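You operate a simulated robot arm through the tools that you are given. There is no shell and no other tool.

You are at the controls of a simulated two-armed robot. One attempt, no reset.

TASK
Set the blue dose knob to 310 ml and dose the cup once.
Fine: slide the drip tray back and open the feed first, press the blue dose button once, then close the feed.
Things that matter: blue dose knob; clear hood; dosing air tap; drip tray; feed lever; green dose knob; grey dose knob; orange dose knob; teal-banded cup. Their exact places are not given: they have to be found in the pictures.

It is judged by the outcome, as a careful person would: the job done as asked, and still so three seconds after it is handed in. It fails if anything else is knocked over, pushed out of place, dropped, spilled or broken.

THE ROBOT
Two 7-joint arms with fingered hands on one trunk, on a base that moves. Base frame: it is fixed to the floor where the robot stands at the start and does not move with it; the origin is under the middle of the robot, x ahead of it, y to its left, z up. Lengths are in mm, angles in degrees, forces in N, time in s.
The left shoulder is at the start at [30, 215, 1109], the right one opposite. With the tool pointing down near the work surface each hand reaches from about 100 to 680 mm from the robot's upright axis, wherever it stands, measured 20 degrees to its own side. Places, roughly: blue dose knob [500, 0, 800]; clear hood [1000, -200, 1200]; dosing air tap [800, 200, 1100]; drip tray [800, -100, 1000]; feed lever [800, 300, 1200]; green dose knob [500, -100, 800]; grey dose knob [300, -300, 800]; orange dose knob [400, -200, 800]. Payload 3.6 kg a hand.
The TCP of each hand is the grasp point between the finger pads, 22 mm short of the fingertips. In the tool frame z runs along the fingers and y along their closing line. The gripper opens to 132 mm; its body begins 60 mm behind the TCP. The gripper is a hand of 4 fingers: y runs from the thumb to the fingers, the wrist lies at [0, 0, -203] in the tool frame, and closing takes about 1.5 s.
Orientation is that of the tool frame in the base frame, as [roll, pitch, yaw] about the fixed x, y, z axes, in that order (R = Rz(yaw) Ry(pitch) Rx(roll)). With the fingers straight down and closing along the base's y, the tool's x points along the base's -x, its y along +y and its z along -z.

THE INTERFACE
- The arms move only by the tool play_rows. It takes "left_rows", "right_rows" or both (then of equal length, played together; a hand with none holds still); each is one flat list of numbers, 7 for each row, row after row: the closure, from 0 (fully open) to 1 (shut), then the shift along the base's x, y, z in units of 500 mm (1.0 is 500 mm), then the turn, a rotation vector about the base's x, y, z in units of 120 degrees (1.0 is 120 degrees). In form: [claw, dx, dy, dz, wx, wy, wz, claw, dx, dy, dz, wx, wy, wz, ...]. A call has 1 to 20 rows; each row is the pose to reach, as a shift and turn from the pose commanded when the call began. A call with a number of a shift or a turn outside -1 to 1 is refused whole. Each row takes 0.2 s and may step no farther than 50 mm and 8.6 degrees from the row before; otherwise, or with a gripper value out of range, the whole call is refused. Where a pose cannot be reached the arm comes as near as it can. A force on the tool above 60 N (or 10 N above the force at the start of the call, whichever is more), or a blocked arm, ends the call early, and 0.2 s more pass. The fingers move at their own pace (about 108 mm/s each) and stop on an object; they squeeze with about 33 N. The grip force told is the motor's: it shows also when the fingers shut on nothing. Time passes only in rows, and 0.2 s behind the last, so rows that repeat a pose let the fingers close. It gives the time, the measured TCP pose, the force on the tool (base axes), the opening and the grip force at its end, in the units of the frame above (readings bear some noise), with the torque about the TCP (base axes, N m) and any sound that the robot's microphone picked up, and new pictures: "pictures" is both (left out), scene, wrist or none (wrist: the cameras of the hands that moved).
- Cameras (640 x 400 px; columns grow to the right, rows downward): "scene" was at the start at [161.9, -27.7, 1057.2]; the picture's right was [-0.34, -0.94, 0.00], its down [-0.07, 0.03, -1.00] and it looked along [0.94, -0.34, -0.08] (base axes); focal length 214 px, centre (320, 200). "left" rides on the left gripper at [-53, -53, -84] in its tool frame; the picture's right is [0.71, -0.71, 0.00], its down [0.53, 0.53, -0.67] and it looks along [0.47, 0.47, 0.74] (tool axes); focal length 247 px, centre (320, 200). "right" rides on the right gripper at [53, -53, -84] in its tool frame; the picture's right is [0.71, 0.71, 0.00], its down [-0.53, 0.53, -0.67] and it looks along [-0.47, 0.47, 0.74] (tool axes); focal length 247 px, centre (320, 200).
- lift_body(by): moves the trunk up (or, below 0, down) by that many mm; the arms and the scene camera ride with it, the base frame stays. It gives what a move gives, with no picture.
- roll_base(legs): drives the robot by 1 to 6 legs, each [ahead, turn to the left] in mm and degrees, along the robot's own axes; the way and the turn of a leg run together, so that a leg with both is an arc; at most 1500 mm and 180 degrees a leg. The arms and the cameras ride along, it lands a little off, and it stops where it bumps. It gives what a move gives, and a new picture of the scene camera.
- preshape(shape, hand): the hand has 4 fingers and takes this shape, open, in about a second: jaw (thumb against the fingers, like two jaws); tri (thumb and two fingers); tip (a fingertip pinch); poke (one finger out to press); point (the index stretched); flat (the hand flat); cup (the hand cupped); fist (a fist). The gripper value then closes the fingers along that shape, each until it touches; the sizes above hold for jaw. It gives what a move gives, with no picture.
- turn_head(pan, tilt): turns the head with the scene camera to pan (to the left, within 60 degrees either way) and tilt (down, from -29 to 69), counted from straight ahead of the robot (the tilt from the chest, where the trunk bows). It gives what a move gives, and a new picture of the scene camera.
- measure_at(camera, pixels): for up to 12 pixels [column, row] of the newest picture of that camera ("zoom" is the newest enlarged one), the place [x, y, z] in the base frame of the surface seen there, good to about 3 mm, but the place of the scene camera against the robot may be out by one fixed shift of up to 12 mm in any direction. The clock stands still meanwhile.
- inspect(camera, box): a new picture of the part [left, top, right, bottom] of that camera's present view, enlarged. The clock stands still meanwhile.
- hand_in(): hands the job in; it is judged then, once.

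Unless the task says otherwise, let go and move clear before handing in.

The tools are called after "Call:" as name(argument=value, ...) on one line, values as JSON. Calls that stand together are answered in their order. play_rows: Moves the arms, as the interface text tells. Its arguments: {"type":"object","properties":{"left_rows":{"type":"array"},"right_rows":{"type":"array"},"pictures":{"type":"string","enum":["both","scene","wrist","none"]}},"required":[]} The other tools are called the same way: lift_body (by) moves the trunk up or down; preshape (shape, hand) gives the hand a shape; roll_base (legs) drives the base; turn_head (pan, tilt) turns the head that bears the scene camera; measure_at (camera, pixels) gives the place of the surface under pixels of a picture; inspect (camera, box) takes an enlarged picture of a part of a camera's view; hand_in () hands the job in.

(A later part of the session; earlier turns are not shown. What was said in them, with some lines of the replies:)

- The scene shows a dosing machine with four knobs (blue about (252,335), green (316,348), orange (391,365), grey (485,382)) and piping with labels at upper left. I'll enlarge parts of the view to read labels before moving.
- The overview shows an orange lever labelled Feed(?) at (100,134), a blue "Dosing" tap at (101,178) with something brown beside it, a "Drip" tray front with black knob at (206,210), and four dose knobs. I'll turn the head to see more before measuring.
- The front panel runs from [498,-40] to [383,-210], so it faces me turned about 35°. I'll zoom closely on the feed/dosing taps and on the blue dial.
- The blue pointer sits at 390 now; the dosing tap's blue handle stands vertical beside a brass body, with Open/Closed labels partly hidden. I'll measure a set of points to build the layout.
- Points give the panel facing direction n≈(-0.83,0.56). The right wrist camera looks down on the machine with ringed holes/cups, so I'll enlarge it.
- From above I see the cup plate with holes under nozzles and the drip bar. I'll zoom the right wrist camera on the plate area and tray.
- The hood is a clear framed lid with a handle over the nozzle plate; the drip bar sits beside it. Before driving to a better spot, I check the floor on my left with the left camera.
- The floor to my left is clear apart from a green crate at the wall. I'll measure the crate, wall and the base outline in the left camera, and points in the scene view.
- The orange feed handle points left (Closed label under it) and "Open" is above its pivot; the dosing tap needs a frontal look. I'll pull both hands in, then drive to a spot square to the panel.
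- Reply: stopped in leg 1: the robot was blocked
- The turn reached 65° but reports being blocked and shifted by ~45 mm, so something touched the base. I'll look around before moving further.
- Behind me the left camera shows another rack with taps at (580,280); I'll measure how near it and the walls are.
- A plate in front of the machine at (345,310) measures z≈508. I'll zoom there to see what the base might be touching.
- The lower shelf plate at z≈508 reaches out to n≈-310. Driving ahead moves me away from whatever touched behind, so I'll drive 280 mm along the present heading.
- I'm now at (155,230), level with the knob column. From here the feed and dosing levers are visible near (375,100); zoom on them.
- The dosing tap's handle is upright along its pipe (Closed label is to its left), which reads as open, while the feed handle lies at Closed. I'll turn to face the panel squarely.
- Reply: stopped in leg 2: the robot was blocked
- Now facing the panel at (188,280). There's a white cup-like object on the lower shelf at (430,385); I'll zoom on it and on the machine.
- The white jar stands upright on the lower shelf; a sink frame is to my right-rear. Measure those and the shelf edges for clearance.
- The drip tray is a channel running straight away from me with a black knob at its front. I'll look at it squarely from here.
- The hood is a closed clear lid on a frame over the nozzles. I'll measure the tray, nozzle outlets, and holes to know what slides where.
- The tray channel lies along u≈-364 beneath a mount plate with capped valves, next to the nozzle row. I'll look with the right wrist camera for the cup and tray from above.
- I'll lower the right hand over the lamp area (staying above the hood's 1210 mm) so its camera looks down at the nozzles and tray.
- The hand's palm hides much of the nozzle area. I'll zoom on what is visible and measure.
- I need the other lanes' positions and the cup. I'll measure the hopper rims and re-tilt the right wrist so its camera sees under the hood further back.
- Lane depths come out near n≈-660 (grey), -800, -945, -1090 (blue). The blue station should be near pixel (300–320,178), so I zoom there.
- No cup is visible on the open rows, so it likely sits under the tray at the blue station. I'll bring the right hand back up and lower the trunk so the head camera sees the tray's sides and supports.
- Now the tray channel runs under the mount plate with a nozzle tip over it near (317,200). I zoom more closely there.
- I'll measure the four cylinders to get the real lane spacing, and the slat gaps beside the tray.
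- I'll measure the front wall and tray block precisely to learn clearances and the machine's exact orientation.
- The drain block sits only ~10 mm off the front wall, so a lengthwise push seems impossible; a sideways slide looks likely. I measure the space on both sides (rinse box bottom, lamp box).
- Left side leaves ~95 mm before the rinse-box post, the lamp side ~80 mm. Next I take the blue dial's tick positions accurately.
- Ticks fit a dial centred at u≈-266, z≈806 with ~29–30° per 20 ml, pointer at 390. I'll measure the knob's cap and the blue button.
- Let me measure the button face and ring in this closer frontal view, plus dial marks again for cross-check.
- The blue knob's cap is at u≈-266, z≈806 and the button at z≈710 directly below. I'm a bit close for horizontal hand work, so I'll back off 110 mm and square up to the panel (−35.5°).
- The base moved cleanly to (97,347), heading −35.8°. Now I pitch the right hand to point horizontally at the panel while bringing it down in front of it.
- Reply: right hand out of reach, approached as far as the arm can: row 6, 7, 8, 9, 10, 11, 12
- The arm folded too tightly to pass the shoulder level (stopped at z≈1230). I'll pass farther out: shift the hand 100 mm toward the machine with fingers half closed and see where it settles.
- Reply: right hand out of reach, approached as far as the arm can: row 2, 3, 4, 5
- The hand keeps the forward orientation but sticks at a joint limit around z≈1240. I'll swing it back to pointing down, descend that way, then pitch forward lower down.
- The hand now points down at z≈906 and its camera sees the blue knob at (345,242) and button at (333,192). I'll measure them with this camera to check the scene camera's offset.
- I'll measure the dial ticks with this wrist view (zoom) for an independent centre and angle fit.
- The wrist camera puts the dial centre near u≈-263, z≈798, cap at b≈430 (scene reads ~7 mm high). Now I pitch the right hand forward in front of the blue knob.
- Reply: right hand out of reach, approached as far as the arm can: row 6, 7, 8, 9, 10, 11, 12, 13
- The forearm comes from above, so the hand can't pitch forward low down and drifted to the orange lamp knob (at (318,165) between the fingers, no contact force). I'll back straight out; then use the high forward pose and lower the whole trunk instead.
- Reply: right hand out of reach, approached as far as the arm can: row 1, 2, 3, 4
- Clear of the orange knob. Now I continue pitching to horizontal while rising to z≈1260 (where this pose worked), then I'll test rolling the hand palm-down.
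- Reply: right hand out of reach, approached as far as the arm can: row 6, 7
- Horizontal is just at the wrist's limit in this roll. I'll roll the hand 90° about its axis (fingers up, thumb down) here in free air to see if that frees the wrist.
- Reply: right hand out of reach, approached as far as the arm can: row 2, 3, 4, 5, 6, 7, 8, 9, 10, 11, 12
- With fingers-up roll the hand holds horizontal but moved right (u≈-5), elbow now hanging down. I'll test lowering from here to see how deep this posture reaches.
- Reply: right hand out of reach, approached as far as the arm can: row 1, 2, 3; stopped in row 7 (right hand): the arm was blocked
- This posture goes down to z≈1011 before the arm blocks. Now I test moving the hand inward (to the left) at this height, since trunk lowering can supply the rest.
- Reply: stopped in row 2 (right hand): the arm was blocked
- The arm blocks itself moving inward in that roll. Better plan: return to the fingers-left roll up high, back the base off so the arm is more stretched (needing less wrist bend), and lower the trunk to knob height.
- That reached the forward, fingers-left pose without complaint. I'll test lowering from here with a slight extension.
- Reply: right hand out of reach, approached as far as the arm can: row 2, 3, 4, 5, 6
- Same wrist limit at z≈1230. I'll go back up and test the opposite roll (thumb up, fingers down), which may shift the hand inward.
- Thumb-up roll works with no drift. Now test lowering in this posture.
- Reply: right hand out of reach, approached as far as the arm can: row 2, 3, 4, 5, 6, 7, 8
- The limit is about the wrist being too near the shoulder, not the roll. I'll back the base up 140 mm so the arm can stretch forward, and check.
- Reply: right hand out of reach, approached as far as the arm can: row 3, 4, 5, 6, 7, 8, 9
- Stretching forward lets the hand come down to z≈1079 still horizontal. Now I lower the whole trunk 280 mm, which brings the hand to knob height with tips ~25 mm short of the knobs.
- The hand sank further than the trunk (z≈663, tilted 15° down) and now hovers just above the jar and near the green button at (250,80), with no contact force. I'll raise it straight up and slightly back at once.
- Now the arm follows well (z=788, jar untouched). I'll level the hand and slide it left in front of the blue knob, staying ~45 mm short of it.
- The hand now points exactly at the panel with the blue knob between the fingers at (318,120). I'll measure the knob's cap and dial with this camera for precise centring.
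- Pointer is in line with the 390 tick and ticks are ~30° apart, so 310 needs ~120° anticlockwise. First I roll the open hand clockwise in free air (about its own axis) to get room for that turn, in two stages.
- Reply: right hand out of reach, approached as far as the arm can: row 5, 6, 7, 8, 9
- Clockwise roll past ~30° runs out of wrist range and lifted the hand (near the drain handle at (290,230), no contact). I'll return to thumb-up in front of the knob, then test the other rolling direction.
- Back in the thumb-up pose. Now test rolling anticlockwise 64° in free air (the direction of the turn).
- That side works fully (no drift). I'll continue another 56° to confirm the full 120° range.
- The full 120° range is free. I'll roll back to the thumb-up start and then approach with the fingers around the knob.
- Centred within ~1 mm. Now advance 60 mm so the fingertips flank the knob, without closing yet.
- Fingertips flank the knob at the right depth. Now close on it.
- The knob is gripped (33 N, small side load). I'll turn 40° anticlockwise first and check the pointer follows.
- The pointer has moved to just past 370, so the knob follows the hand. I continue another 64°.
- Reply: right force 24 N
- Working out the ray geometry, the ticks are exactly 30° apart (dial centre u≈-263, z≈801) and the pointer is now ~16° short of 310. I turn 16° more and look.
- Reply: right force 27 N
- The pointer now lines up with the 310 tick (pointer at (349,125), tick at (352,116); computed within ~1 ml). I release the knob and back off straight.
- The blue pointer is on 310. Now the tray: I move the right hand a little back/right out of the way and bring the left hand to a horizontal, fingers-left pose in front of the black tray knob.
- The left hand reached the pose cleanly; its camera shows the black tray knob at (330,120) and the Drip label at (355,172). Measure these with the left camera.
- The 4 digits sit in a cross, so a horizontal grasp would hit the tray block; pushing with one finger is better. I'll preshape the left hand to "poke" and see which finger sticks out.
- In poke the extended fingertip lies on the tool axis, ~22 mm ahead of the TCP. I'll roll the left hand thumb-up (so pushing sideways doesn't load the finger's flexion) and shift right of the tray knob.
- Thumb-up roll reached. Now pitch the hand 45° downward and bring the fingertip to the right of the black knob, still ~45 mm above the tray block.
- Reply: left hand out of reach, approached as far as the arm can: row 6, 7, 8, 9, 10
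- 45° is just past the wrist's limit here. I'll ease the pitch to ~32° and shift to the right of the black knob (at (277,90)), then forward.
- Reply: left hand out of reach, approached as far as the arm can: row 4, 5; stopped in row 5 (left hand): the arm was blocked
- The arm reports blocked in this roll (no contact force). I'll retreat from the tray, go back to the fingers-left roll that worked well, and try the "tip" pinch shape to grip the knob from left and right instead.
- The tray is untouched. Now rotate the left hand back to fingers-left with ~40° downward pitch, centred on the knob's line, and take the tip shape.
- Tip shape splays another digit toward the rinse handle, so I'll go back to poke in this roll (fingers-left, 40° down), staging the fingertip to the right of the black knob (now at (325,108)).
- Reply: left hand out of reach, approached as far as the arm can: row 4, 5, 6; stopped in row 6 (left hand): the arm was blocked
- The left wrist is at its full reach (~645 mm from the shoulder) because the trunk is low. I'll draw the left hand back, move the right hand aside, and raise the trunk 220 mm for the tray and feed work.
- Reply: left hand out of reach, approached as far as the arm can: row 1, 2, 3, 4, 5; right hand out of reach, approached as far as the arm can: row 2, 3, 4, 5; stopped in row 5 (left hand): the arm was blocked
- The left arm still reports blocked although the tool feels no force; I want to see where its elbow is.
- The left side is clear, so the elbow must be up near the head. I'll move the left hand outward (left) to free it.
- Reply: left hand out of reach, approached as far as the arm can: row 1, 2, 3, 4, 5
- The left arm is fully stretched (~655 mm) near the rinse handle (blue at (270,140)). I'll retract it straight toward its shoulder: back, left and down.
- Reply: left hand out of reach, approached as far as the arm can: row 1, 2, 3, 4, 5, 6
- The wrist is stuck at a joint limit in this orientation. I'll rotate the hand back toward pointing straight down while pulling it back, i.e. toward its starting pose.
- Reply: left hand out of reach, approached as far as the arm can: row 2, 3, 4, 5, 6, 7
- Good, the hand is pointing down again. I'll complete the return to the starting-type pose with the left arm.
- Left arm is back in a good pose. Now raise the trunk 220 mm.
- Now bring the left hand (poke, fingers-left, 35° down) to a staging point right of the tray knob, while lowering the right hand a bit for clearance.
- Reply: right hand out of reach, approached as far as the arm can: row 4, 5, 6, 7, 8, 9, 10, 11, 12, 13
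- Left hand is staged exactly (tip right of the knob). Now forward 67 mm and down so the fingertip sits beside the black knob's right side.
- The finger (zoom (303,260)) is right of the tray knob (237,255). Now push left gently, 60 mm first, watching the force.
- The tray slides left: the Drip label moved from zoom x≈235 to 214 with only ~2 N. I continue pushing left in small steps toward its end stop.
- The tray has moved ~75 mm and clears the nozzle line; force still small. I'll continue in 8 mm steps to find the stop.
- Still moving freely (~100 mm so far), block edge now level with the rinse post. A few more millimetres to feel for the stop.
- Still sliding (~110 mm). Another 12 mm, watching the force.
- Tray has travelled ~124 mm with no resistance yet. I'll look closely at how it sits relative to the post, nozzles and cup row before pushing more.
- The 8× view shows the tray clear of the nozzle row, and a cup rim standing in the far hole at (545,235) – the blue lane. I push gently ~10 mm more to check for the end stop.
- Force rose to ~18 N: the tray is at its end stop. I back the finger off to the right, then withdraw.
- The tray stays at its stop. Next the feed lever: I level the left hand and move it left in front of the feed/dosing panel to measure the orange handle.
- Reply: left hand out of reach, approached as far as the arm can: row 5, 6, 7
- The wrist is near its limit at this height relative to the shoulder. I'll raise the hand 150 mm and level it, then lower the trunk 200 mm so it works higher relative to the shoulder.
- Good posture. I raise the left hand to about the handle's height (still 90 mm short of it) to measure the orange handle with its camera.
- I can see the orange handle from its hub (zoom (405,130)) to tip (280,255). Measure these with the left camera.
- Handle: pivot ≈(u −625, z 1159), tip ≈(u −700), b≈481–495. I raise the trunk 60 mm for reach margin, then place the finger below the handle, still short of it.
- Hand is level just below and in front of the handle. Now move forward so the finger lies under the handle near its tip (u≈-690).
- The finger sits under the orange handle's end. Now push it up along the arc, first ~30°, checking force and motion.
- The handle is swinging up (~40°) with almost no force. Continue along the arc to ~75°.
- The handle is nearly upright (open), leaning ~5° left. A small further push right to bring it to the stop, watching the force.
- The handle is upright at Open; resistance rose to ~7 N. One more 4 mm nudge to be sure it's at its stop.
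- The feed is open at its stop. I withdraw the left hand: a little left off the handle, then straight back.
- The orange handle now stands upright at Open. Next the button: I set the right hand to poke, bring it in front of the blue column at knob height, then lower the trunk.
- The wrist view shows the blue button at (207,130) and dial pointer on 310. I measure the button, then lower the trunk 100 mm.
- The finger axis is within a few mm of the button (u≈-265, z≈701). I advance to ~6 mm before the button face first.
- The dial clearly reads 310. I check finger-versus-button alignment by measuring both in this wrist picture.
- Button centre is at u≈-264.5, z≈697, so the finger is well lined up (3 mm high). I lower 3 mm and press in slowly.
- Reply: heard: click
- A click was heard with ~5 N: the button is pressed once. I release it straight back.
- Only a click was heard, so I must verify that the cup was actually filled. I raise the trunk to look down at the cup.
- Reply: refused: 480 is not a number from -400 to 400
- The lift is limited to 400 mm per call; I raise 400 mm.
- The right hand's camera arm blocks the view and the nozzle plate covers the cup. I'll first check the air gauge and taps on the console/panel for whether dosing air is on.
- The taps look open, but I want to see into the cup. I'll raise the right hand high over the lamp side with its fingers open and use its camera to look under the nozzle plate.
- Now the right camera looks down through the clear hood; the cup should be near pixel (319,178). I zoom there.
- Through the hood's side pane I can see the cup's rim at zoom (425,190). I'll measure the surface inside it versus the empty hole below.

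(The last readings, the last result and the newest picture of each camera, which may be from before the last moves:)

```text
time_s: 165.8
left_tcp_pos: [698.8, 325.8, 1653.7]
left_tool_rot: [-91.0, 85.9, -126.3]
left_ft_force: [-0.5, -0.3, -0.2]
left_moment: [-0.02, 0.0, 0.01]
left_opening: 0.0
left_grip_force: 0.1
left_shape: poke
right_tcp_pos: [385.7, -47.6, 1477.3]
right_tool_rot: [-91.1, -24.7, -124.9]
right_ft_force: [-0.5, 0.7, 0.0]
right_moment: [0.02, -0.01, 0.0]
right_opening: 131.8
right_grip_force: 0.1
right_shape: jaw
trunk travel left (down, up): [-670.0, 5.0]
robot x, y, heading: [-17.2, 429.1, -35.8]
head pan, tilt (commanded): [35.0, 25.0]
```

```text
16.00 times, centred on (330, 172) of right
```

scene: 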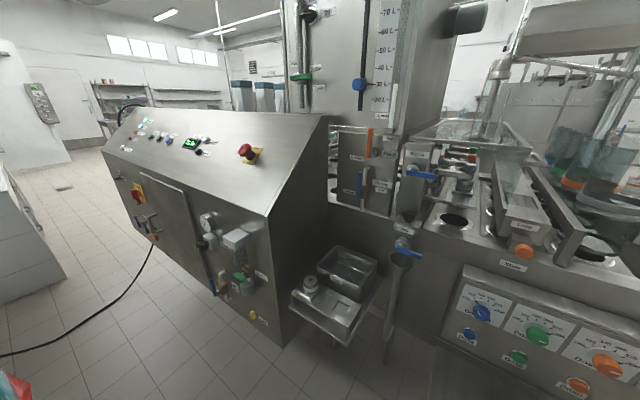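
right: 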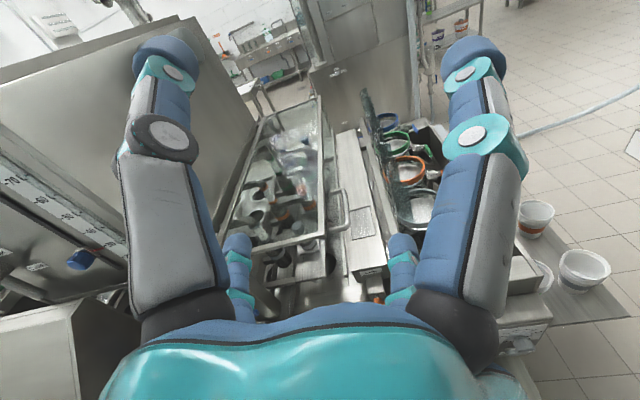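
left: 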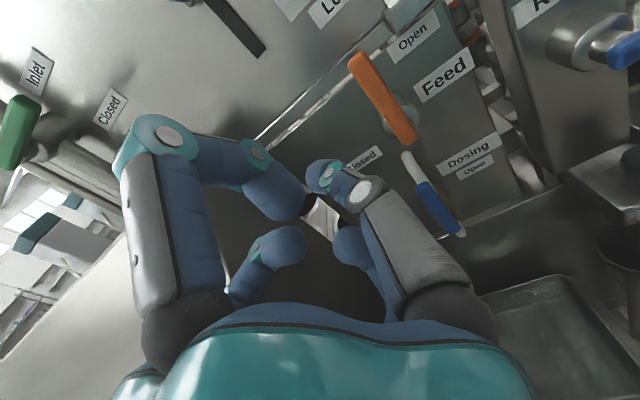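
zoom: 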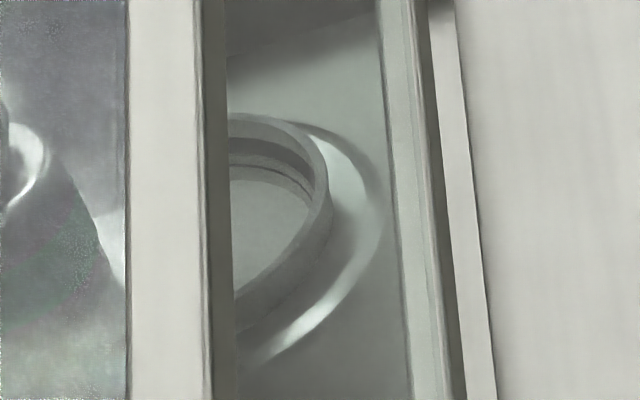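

The surface inside the cup measures a flat z=925.2 about 20 mm under the rim: the cup has been dosed. Now close the feed; I lower the trunk back to the height used for the lever.

Call:
lift_body(by=-400)

Call:
lift_body(by=-33)

Call:
turn_head(pan=25, tilt=0)

Call:
inspect(camera="scene", box=[260, 80, 370, 170])

Call:
inspect(camera="left", box=[180, 0, 540, 240])

```text
time_s: 169.6
left_tcp_pos: [698.7, 326.6, 1253.9]
left_tool_rot: [-90.7, 85.9, -126.2]
left_ft_force: [-0.4, -0.8, -0.5]
left_moment: [0.0, -0.06, 0.02]
left_opening: 0.0
left_grip_force: 0.0
left_shape: poke
right_tcp_pos: [384.4, -46.3, 1078.5]
right_tool_rot: [-91.0, -24.6, -125.0]
right_ft_force: [0.3, 0.5, -0.2]
right_moment: [0.02, 0.01, 0.0]
right_opening: 132.0
right_grip_force: 0.0
right_shape: jaw
trunk travel left (down, up): [-270.0, 405.0]
robot x, y, heading: [-15.5, 424.5, -35.7]
head pan, tilt (commanded): [35.0, 25.0]
```

```text
time_s: 170.4
left_tcp_pos: [697.6, 327.0, 1220.5]
left_tool_rot: [-89.6, 85.9, -125.2]
left_ft_force: [0.2, 0.2, -0.4]
left_moment: [-0.01, 0.03, -0.02]
left_opening: 0.0
left_grip_force: 0.1
left_shape: poke
right_tcp_pos: [384.9, -47.8, 1044.7]
right_tool_rot: [-90.9, -24.7, -125.1]
right_ft_force: [-0.2, -0.1, -0.2]
right_moment: [0.0, 0.06, 0.02]
right_opening: 132.0
right_grip_force: 0.0
right_shape: jaw
trunk travel left (down, up): [-237.0, 438.0]
robot x, y, heading: [-19.4, 428.9, -35.7]
head pan, tilt (commanded): [35.0, 25.0]
```

```text
time_s: 171.3
left_tcp_pos: [699.3, 326.5, 1221.0]
left_tool_rot: [-91.3, 85.9, -126.5]
left_ft_force: [0.2, 0.5, -0.5]
left_moment: [-0.02, 0.01, -0.03]
left_opening: 0.0
left_grip_force: 0.0
left_shape: poke
right_tcp_pos: [386.3, -48.7, 1045.0]
right_tool_rot: [-91.0, -24.7, -125.0]
right_ft_force: [0.2, -0.2, 0.0]
right_moment: [0.01, 0.0, -0.02]
right_opening: 132.1
right_grip_force: 0.1
right_shape: jaw
trunk travel left (down, up): [-237.0, 438.0]
robot x, y, heading: [-20.4, 424.3, -35.4]
head pan, tilt (commanded): [25.0, 0.0]
```

scene: 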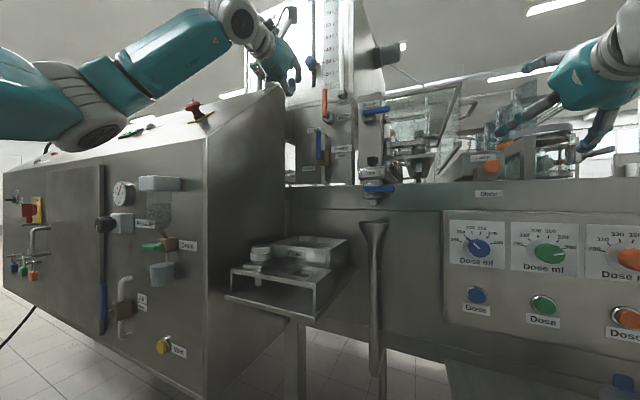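

```text
4.44 times, centred on (315, 125) of scene
```

zoom: 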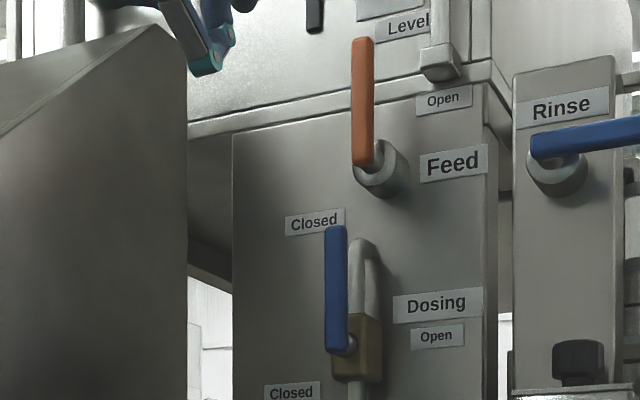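

```text
1.67 times, centred on (360, 120) of left
```

zoom: 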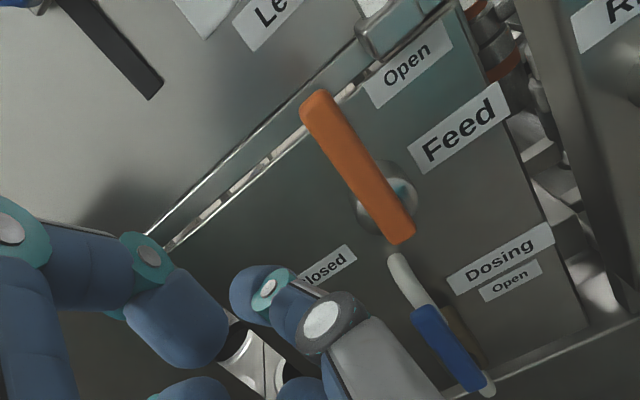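

The handle stands at Open. I measure the handle and the level-gauge bracket with the left camera to plan the push from its right side.

Call:
measure_at(camera="zoom", pixels=[[318, 105], [330, 95], [360, 165], [400, 230], [385, 195], [370, 45], [395, 40], [430, 10], [405, 70], [450, 140], [380, 150], [345, 115]])

```text
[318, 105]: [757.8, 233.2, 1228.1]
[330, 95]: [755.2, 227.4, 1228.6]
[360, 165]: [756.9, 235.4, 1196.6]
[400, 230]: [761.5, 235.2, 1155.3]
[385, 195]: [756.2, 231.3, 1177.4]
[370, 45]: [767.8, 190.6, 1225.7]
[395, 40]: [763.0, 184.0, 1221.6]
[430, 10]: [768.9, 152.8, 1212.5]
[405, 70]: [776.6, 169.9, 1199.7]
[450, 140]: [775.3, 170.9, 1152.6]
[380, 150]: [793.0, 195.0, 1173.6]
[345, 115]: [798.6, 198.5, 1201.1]
```

Bracket front is at b≈514 and handle at u≈-628, so a finger with tip at b≈496 on the handle's right is safe. I stage there: right, then forward.

Call:
play_rows(left_rows=[0, -0.0294, -0.0413, -0.008, 0, 0, 0, 0, -0.0588, -0.0825, -0.016, 0, 0, 0, 0, -0.0883, -0.1238, -0.024, 0, 0, 0, 0, -0.05, -0.1511, -0.024, 0, 0, 0, 0, -0.0118, -0.1784, -0.024, 0, 0, 0, 0, 0.0265, -0.2057, -0.024, 0, 0, 0, 0, 0.0648, -0.233, -0.024, 0, 0, 0, 0, 0.0648, -0.233, -0.024, 0, 0, 0], pictures="both")

Call:
inspect(camera="scene", box=[260, 80, 370, 170])

```text
time_s: 173.1
left_tcp_pos: [730.5, 209.9, 1207.5]
left_tool_rot: [-90.8, 85.9, -126.3]
left_ft_force: [0.1, 0.4, -0.3]
left_moment: [-0.04, 0.01, -0.02]
left_opening: 0.1
left_grip_force: 0.1
left_shape: poke
right_tcp_pos: [385.6, -48.9, 1046.0]
right_tool_rot: [-91.0, -24.7, -124.9]
right_ft_force: [-0.5, 0.1, 0.3]
right_moment: [-0.01, 0.01, -0.02]
right_opening: 131.8
right_grip_force: 0.0
right_shape: jaw
trunk travel left (down, up): [-237.0, 438.0]
robot x, y, heading: [-15.8, 426.9, -35.8]
head pan, tilt (commanded): [25.0, 0.0]
```

scene: 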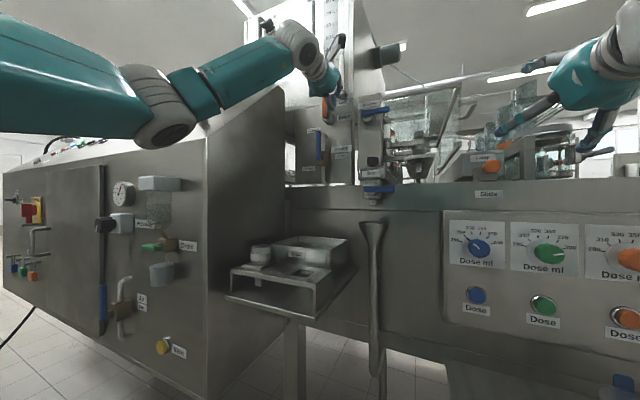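
left: 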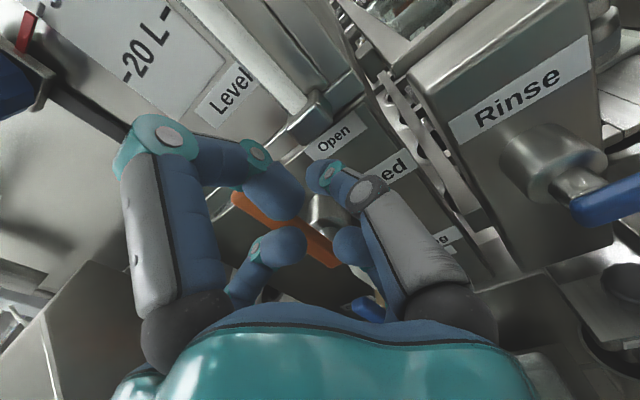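

```text
4.44 times, centred on (315, 125) of scene
```

zoom: 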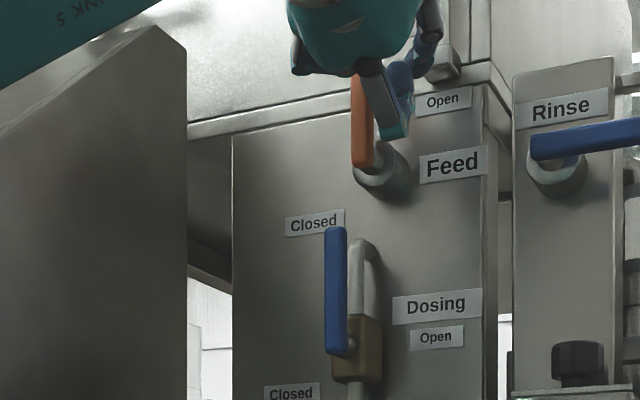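

The finger is on the right of the upright handle. Now push it left/down along the arc, first ~30–40°.

Call:
play_rows(left_rows=[0, 0.0081, 0.0114, 0.002, 0, 0, 0, 0, 0.0151, 0.0212, 0.003, 0, 0, 0, 0, 0.0232, 0.0326, 0.007, 0, 0, 0, 0, 0.0309, 0.0433, 0.01, 0, 0, 0, 0, 0.039, 0.0547, 0.01, 0, 0, 0, 0, 0.0472, 0.0661, 0.01, 0, 0, 0, 0, 0.0472, 0.0661, 0.01, 0, 0, 0], pictures="both")

Call:
inspect(camera="scene", box=[260, 80, 370, 170])

```text
time_s: 174.7
left_tcp_pos: [755.7, 242.2, 1213.7]
left_tool_rot: [-90.9, 85.9, -126.3]
left_ft_force: [-2.2, -1.1, -0.5]
left_moment: [-0.01, 0.0, 0.0]
left_opening: 0.2
left_grip_force: 0.1
left_shape: poke
right_tcp_pos: [385.1, -48.8, 1044.9]
right_tool_rot: [-91.0, -24.7, -125.1]
right_ft_force: [0.3, 0.3, 1.1]
right_moment: [-0.02, -0.02, 0.02]
right_opening: 132.2
right_grip_force: 0.1
right_shape: jaw
trunk travel left (down, up): [-237.0, 438.0]
robot x, y, heading: [-18.6, 426.4, -35.8]
head pan, tilt (commanded): [25.0, 0.0]
```

scene: 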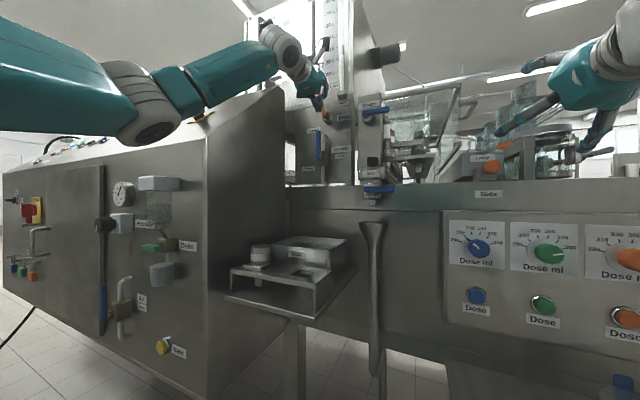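
left: 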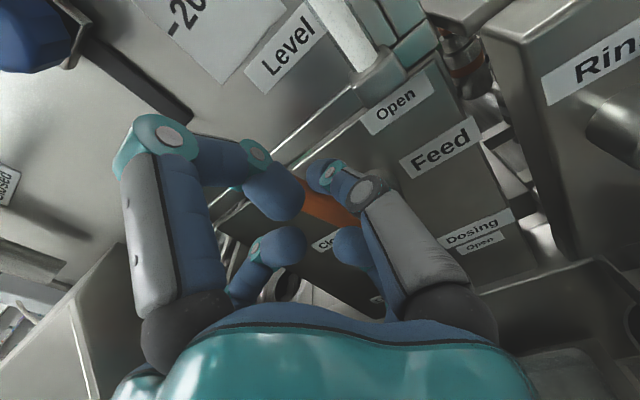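

```text
4.44 times, centred on (315, 125) of scene
```

zoom: 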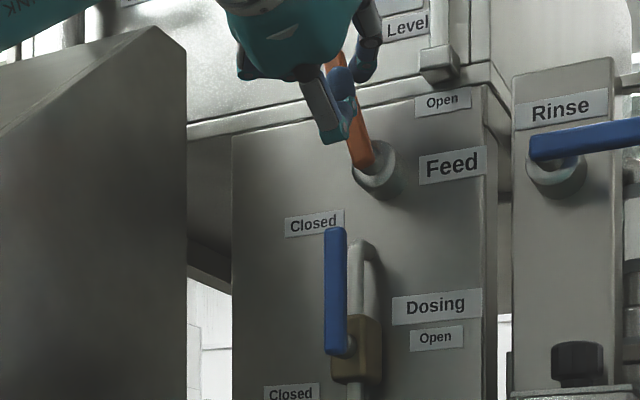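

The handle follows (now ~70°). Continue along the arc toward closed.

Call:
play_rows(left_rows=[0, 0.0081, 0.0114, -0.0054, 0, 0, 0, 0, 0.0157, 0.022, -0.0114, 0, 0, 0, 0, 0.0232, 0.0326, -0.0184, 0, 0, 0, 0, 0.0296, 0.0415, -0.0274, 0, 0, 0, 0, 0.036, 0.0505, -0.0374, 0, 0, 0, 0, 0.0412, 0.0578, -0.0474, 0, 0, 0, 0, 0.0453, 0.0635, -0.0594, 0, 0, 0, 0, 0.0453, 0.0635, -0.0594, 0, 0, 0], pictures="both")

Call:
inspect(camera="scene", box=[260, 80, 370, 170])

```text
time_s: 176.5
left_tcp_pos: [776.9, 274.8, 1183.6]
left_tool_rot: [-91.5, 85.9, -126.9]
left_ft_force: [0.4, -0.1, 2.2]
left_moment: [-0.01, -0.04, 0.03]
left_opening: 0.2
left_grip_force: 0.1
left_shape: poke
right_tcp_pos: [385.0, -47.2, 1045.6]
right_tool_rot: [-91.0, -24.7, -125.0]
right_ft_force: [-0.8, -0.6, 0.4]
right_moment: [0.01, -0.01, -0.01]
right_opening: 131.9
right_grip_force: 0.0
right_shape: jaw
trunk travel left (down, up): [-237.0, 438.0]
robot x, y, heading: [-18.1, 424.4, -35.7]
head pan, tilt (commanded): [25.0, 0.0]
```

scene: 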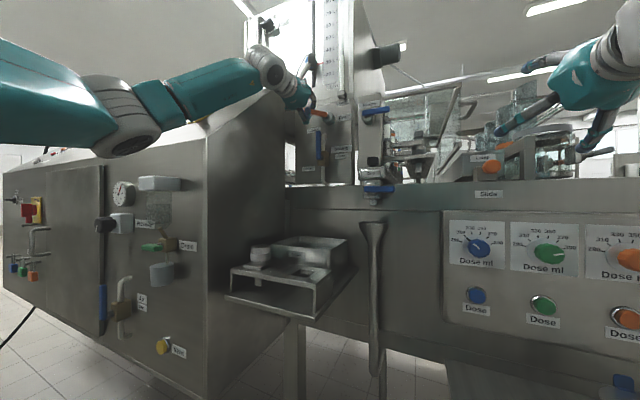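
left: 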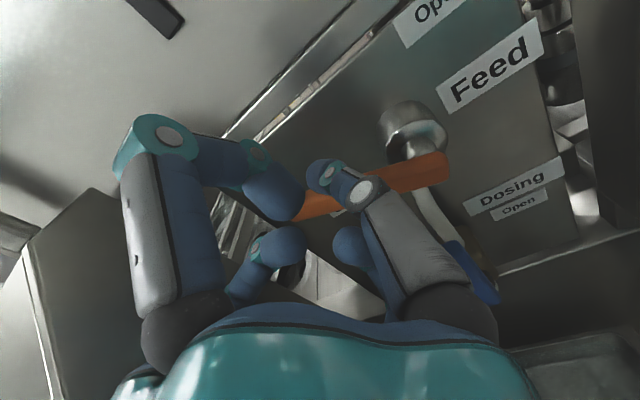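

```text
4.44 times, centred on (315, 125) of scene
```

zoom: 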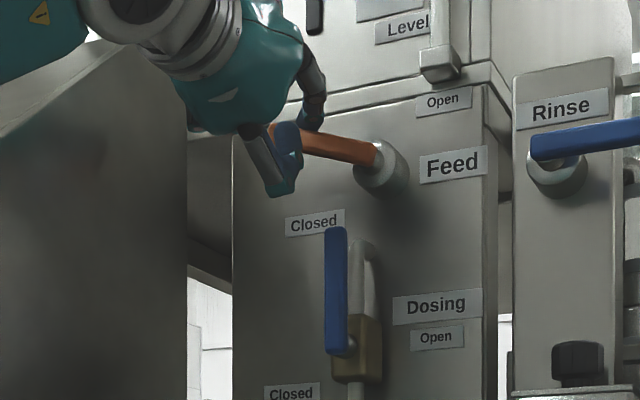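

Handle is ~15° above closed. A few more millimetres downward, watching force.

Call:
play_rows(left_rows=[0, 0.0014, 0.002, -0.0112, 0, 0, 0, 0, 0.0026, 0.0036, -0.0232, 0, 0, 0, 0, 0.0026, 0.0036, -0.0332, 0, 0, 0, 0, 0.0026, 0.0036, -0.0332, 0, 0, 0], pictures="wrist")

Call:
inspect(camera="scene", box=[260, 80, 370, 170])

```text
time_s: 177.5
left_tcp_pos: [778.0, 276.9, 1167.8]
left_tool_rot: [-90.9, 85.9, -126.4]
left_ft_force: [1.4, 1.5, 2.5]
left_moment: [0.0, -0.07, 0.02]
left_opening: 0.0
left_grip_force: 0.1
left_shape: poke
right_tcp_pos: [385.3, -48.0, 1046.1]
right_tool_rot: [-91.0, -24.7, -125.0]
right_ft_force: [0.5, 0.1, -0.7]
right_moment: [-0.03, -0.01, 0.0]
right_opening: 132.0
right_grip_force: 0.1
right_shape: jaw
trunk travel left (down, up): [-237.0, 438.0]
robot x, y, heading: [-17.3, 424.9, -35.6]
head pan, tilt (commanded): [25.0, 0.0]
```

left: 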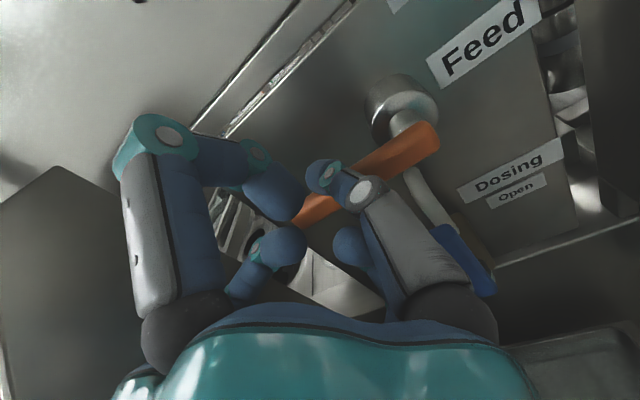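

```text
4.44 times, centred on (315, 125) of scene
```

zoom: 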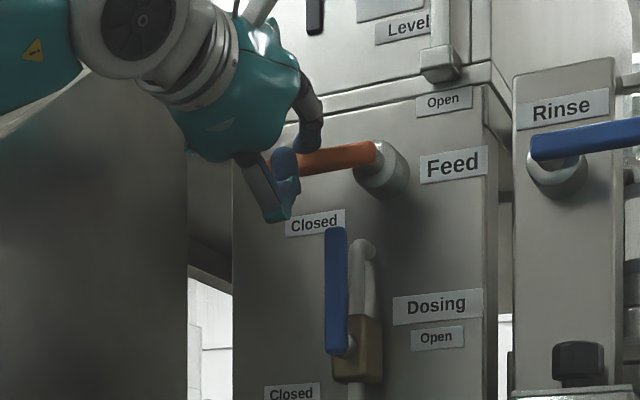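

It looks near closed; I push a few mm more to find the stop.

Call:
play_rows(left_rows=[0, 0, 0, -0.008, 0, 0, 0, 0, 0, 0, -0.016, 0, 0, 0, 0, 0, 0, -0.016, 0, 0, 0], pictures="wrist")

Call:
inspect(camera="scene", box=[260, 80, 370, 170])

```text
time_s: 178.3
left_tcp_pos: [776.2, 279.1, 1165.3]
left_tool_rot: [-82.3, 85.8, -117.7]
left_ft_force: [12.5, -1.7, 25.9]
left_moment: [-0.25, -0.4, 0.07]
left_opening: 0.0
left_grip_force: 0.1
left_shape: poke
right_tcp_pos: [383.9, -46.9, 1047.6]
right_tool_rot: [-90.9, -24.7, -124.9]
right_ft_force: [0.0, -0.3, -1.6]
right_moment: [0.01, 0.04, 0.01]
right_opening: 131.8
right_grip_force: 0.1
right_shape: jaw
trunk travel left (down, up): [-237.0, 438.0]
robot x, y, heading: [-15.0, 430.4, -35.6]
head pan, tilt (commanded): [25.0, 0.0]
```

left: 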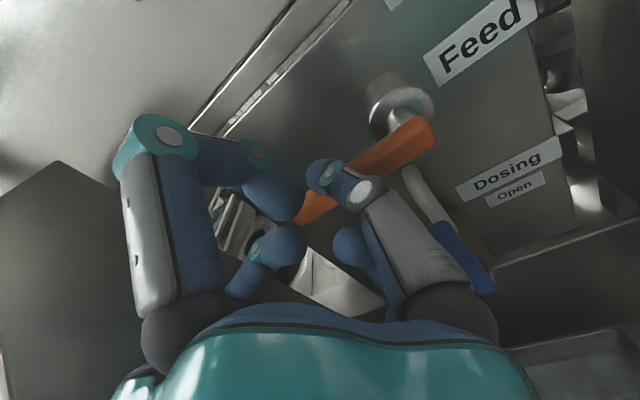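

```text
4.44 times, centred on (315, 125) of scene
```

zoom: 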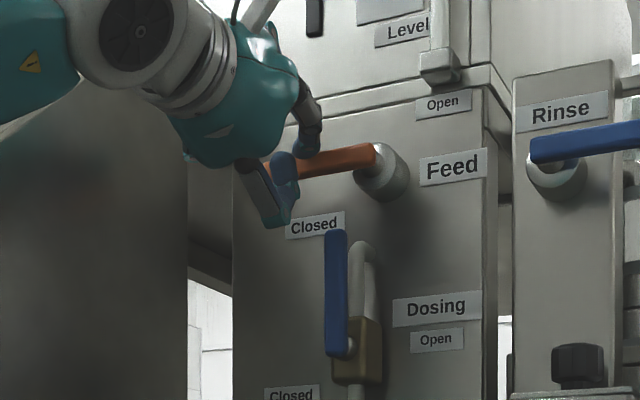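

Force rose to ~29 N with the handle level: it's at its closed stop. I lift off and withdraw the left hand.

Call:
play_rows(left_rows=[0, 0, 0, 0.02, 0, 0, 0, 0, 0, 0, 0.05, 0, 0, 0, 0, -0.0407, 0.029, 0.06, 0, 0, 0, 0, -0.0814, 0.0581, 0.06, 0, 0, 0, 0, -0.1221, 0.0871, 0.06, 0, 0, 0, 0, -0.1628, 0.1161, 0.06, 0, 0, 0, 0, -0.1628, 0.1161, 0.06, 0, 0, 0], pictures="both")

Call:
inspect(camera="scene", box=[260, 80, 370, 170])

Call:
inspect(camera="left", box=[180, 0, 540, 240])

```text
time_s: 179.9
left_tcp_pos: [695.4, 332.8, 1189.5]
left_tool_rot: [-91.5, 86.0, -127.0]
left_ft_force: [-1.3, -0.1, 0.6]
left_moment: [0.0, -0.03, 0.01]
left_opening: 0.0
left_grip_force: 0.1
left_shape: poke
right_tcp_pos: [385.3, -48.9, 1044.9]
right_tool_rot: [-90.9, -24.8, -125.0]
right_ft_force: [0.0, 0.5, 0.7]
right_moment: [0.0, -0.02, 0.02]
right_opening: 131.8
right_grip_force: 0.0
right_shape: jaw
trunk travel left (down, up): [-237.0, 438.0]
robot x, y, heading: [-14.6, 427.5, -35.7]
head pan, tilt (commanded): [25.0, 0.0]
```

scene: 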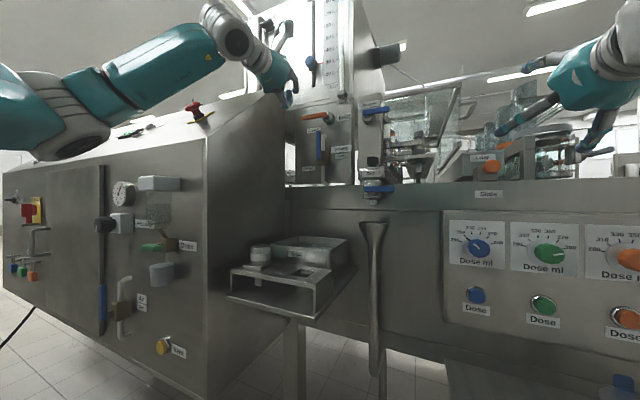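
left: 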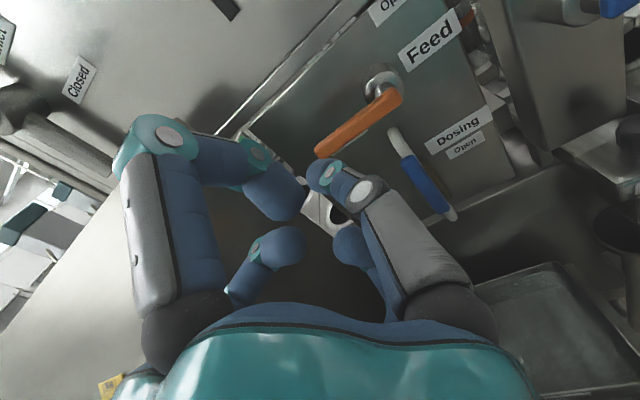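

```text
4.44 times, centred on (315, 125) of scene
```

zoom: 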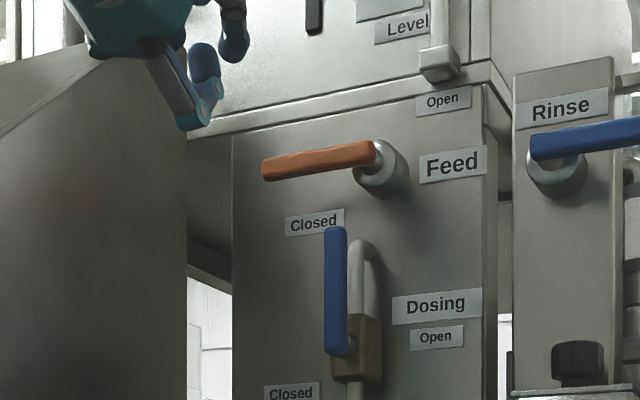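

```text
1.67 times, centred on (360, 120) of left
```

zoom: 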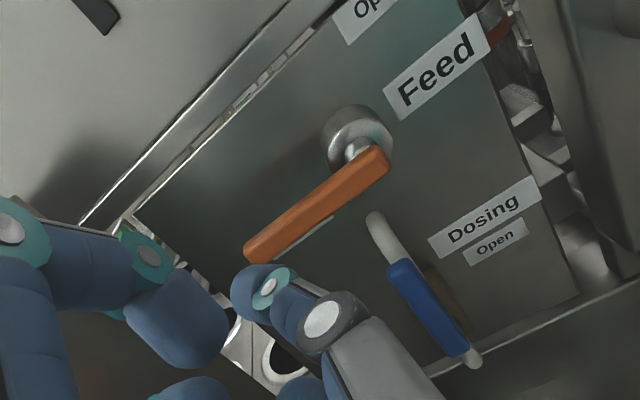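

The orange handle is back at Closed, level. I verify its level with measurements, and check the tray, dial and other items once more.

Call:
measure_at(camera="zoom", pixels=[[257, 247], [290, 222], [330, 192], [375, 160], [400, 280], [460, 345]])

Call:
turn_head(pan=-5, tilt=15)

Call:
inspect(camera="scene", box=[200, 60, 420, 200])

Call:
inspect(camera="scene", box=[300, 140, 500, 300])

```text
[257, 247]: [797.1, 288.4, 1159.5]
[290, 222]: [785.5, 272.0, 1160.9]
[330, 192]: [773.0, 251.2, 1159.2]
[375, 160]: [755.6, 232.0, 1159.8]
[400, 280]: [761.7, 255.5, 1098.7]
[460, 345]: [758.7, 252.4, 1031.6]
```

```text
time_s: 180.8
left_tcp_pos: [696.4, 333.1, 1187.9]
left_tool_rot: [-91.1, 85.9, -126.6]
left_ft_force: [0.3, 0.0, 0.5]
left_moment: [0.04, -0.01, 0.02]
left_opening: 0.0
left_grip_force: 0.0
left_shape: poke
right_tcp_pos: [384.9, -46.9, 1045.7]
right_tool_rot: [-91.0, -24.7, -125.0]
right_ft_force: [0.0, 0.0, 0.2]
right_moment: [0.02, -0.01, 0.02]
right_opening: 132.2
right_grip_force: 0.0
right_shape: jaw
trunk travel left (down, up): [-237.0, 438.0]
robot x, y, heading: [-16.9, 428.2, -35.9]
head pan, tilt (commanded): [-5.0, 15.0]
```

scene: 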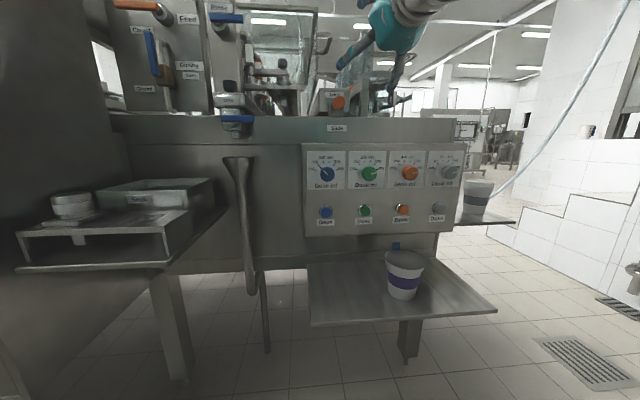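

```text
2.86 times, centred on (310, 130) of scene
```

zoom: 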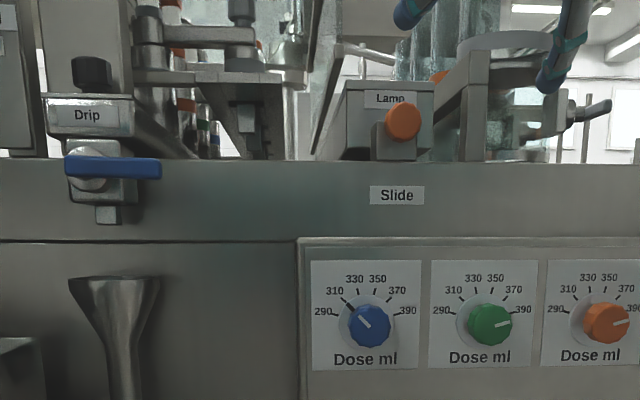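

```text
2.50 times, centred on (400, 220) of scene
```

zoom: 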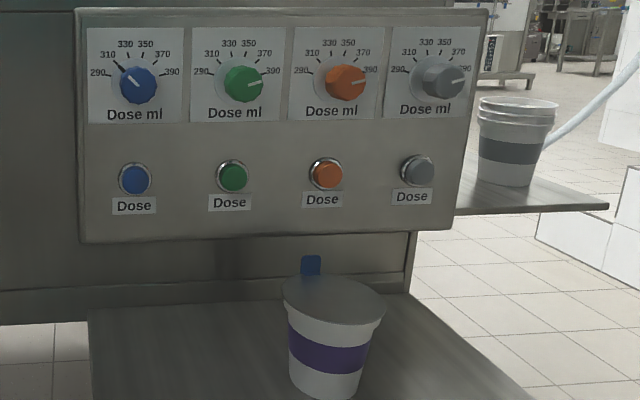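

Everything checks: handle level at z≈1160 (closed), blue dial on 310, tray back, others unchanged. A last look to the right side for anything disturbed.

Call:
turn_head(pan=-50, tilt=25)

Call:
turn_head(pan=40, tilt=15)

```text
time_s: 181.9
left_tcp_pos: [696.3, 334.0, 1189.9]
left_tool_rot: [-91.2, 85.9, -126.6]
left_ft_force: [1.0, -0.4, -0.2]
left_moment: [-0.02, 0.01, 0.01]
left_opening: 0.1
left_grip_force: 0.1
left_shape: poke
right_tcp_pos: [385.6, -49.5, 1045.5]
right_tool_rot: [-91.1, -24.6, -125.0]
right_ft_force: [0.1, -0.3, 0.6]
right_moment: [-0.02, 0.01, -0.03]
right_opening: 132.0
right_grip_force: 0.0
right_shape: jaw
trunk travel left (down, up): [-237.0, 438.0]
robot x, y, heading: [-17.9, 427.7, -35.9]
head pan, tilt (commanded): [-50.0, 25.0]
```

scene: 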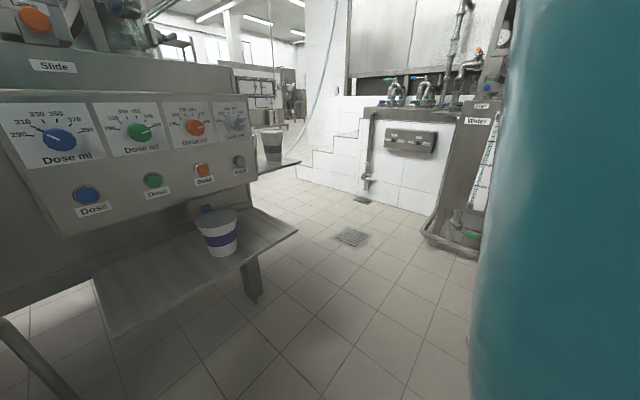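

```text
time_s: 183.6
left_tcp_pos: [695.8, 333.8, 1189.2]
left_tool_rot: [-91.2, 85.9, -126.5]
left_ft_force: [0.0, 0.3, -0.5]
left_moment: [-0.04, 0.0, 0.0]
left_opening: 0.0
left_grip_force: 0.1
left_shape: poke
right_tcp_pos: [385.3, -46.8, 1045.6]
right_tool_rot: [-91.1, -24.8, -125.0]
right_ft_force: [0.6, 0.2, 0.0]
right_moment: [-0.01, 0.0, 0.02]
right_opening: 132.1
right_grip_force: 0.0
right_shape: jaw
trunk travel left (down, up): [-237.0, 438.0]
robot x, y, heading: [-15.6, 428.2, -35.6]
head pan, tilt (commanded): [40.0, 15.0]
```

scene: 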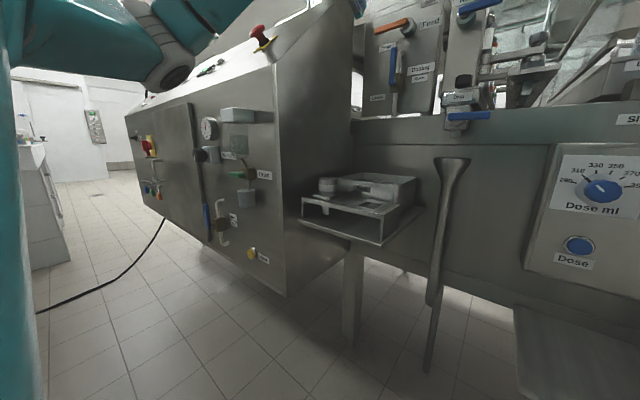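

Both sides look undisturbed: the jar and buckets are upright, the shelf items are in place, the feed is closed, the tray is back and the dial reads 310. Both hands are clear, so I hand the job in.

Call:
hand_in()

```text
The job is handed in.
```

I set the blue knob to 310 ml, dosed the cup once, and handed the job in. I don't have the judge's verdict.

- **Blue dose knob:** its pointer lines up with the 310 tick. The other three knobs still read 390.
- **Drip tray:** pushed left to its end stop, so it is clear of the nozzle row. I left it there.
- **Feed:** opened before dosing and closed afterwards, both times to the stop.
- **Dose button:** pressed once, and I heard one click. Afterwards I measured a flat surface in the cup about 20 mm below its rim, so I take it the dose went in. I couldn't measure the volume or compare it with the cup before dosing.

- **Base blocked:** the base reported being blocked during two turns early on and shifted by about 45–60 mm each time. I never found what it touched.
- **Close pass:** the right hand also came very close to the orange knob by the lamp, with no force felt.

I saw nothing knocked over or out of place at the end, though I couldn't see directly behind the robot.
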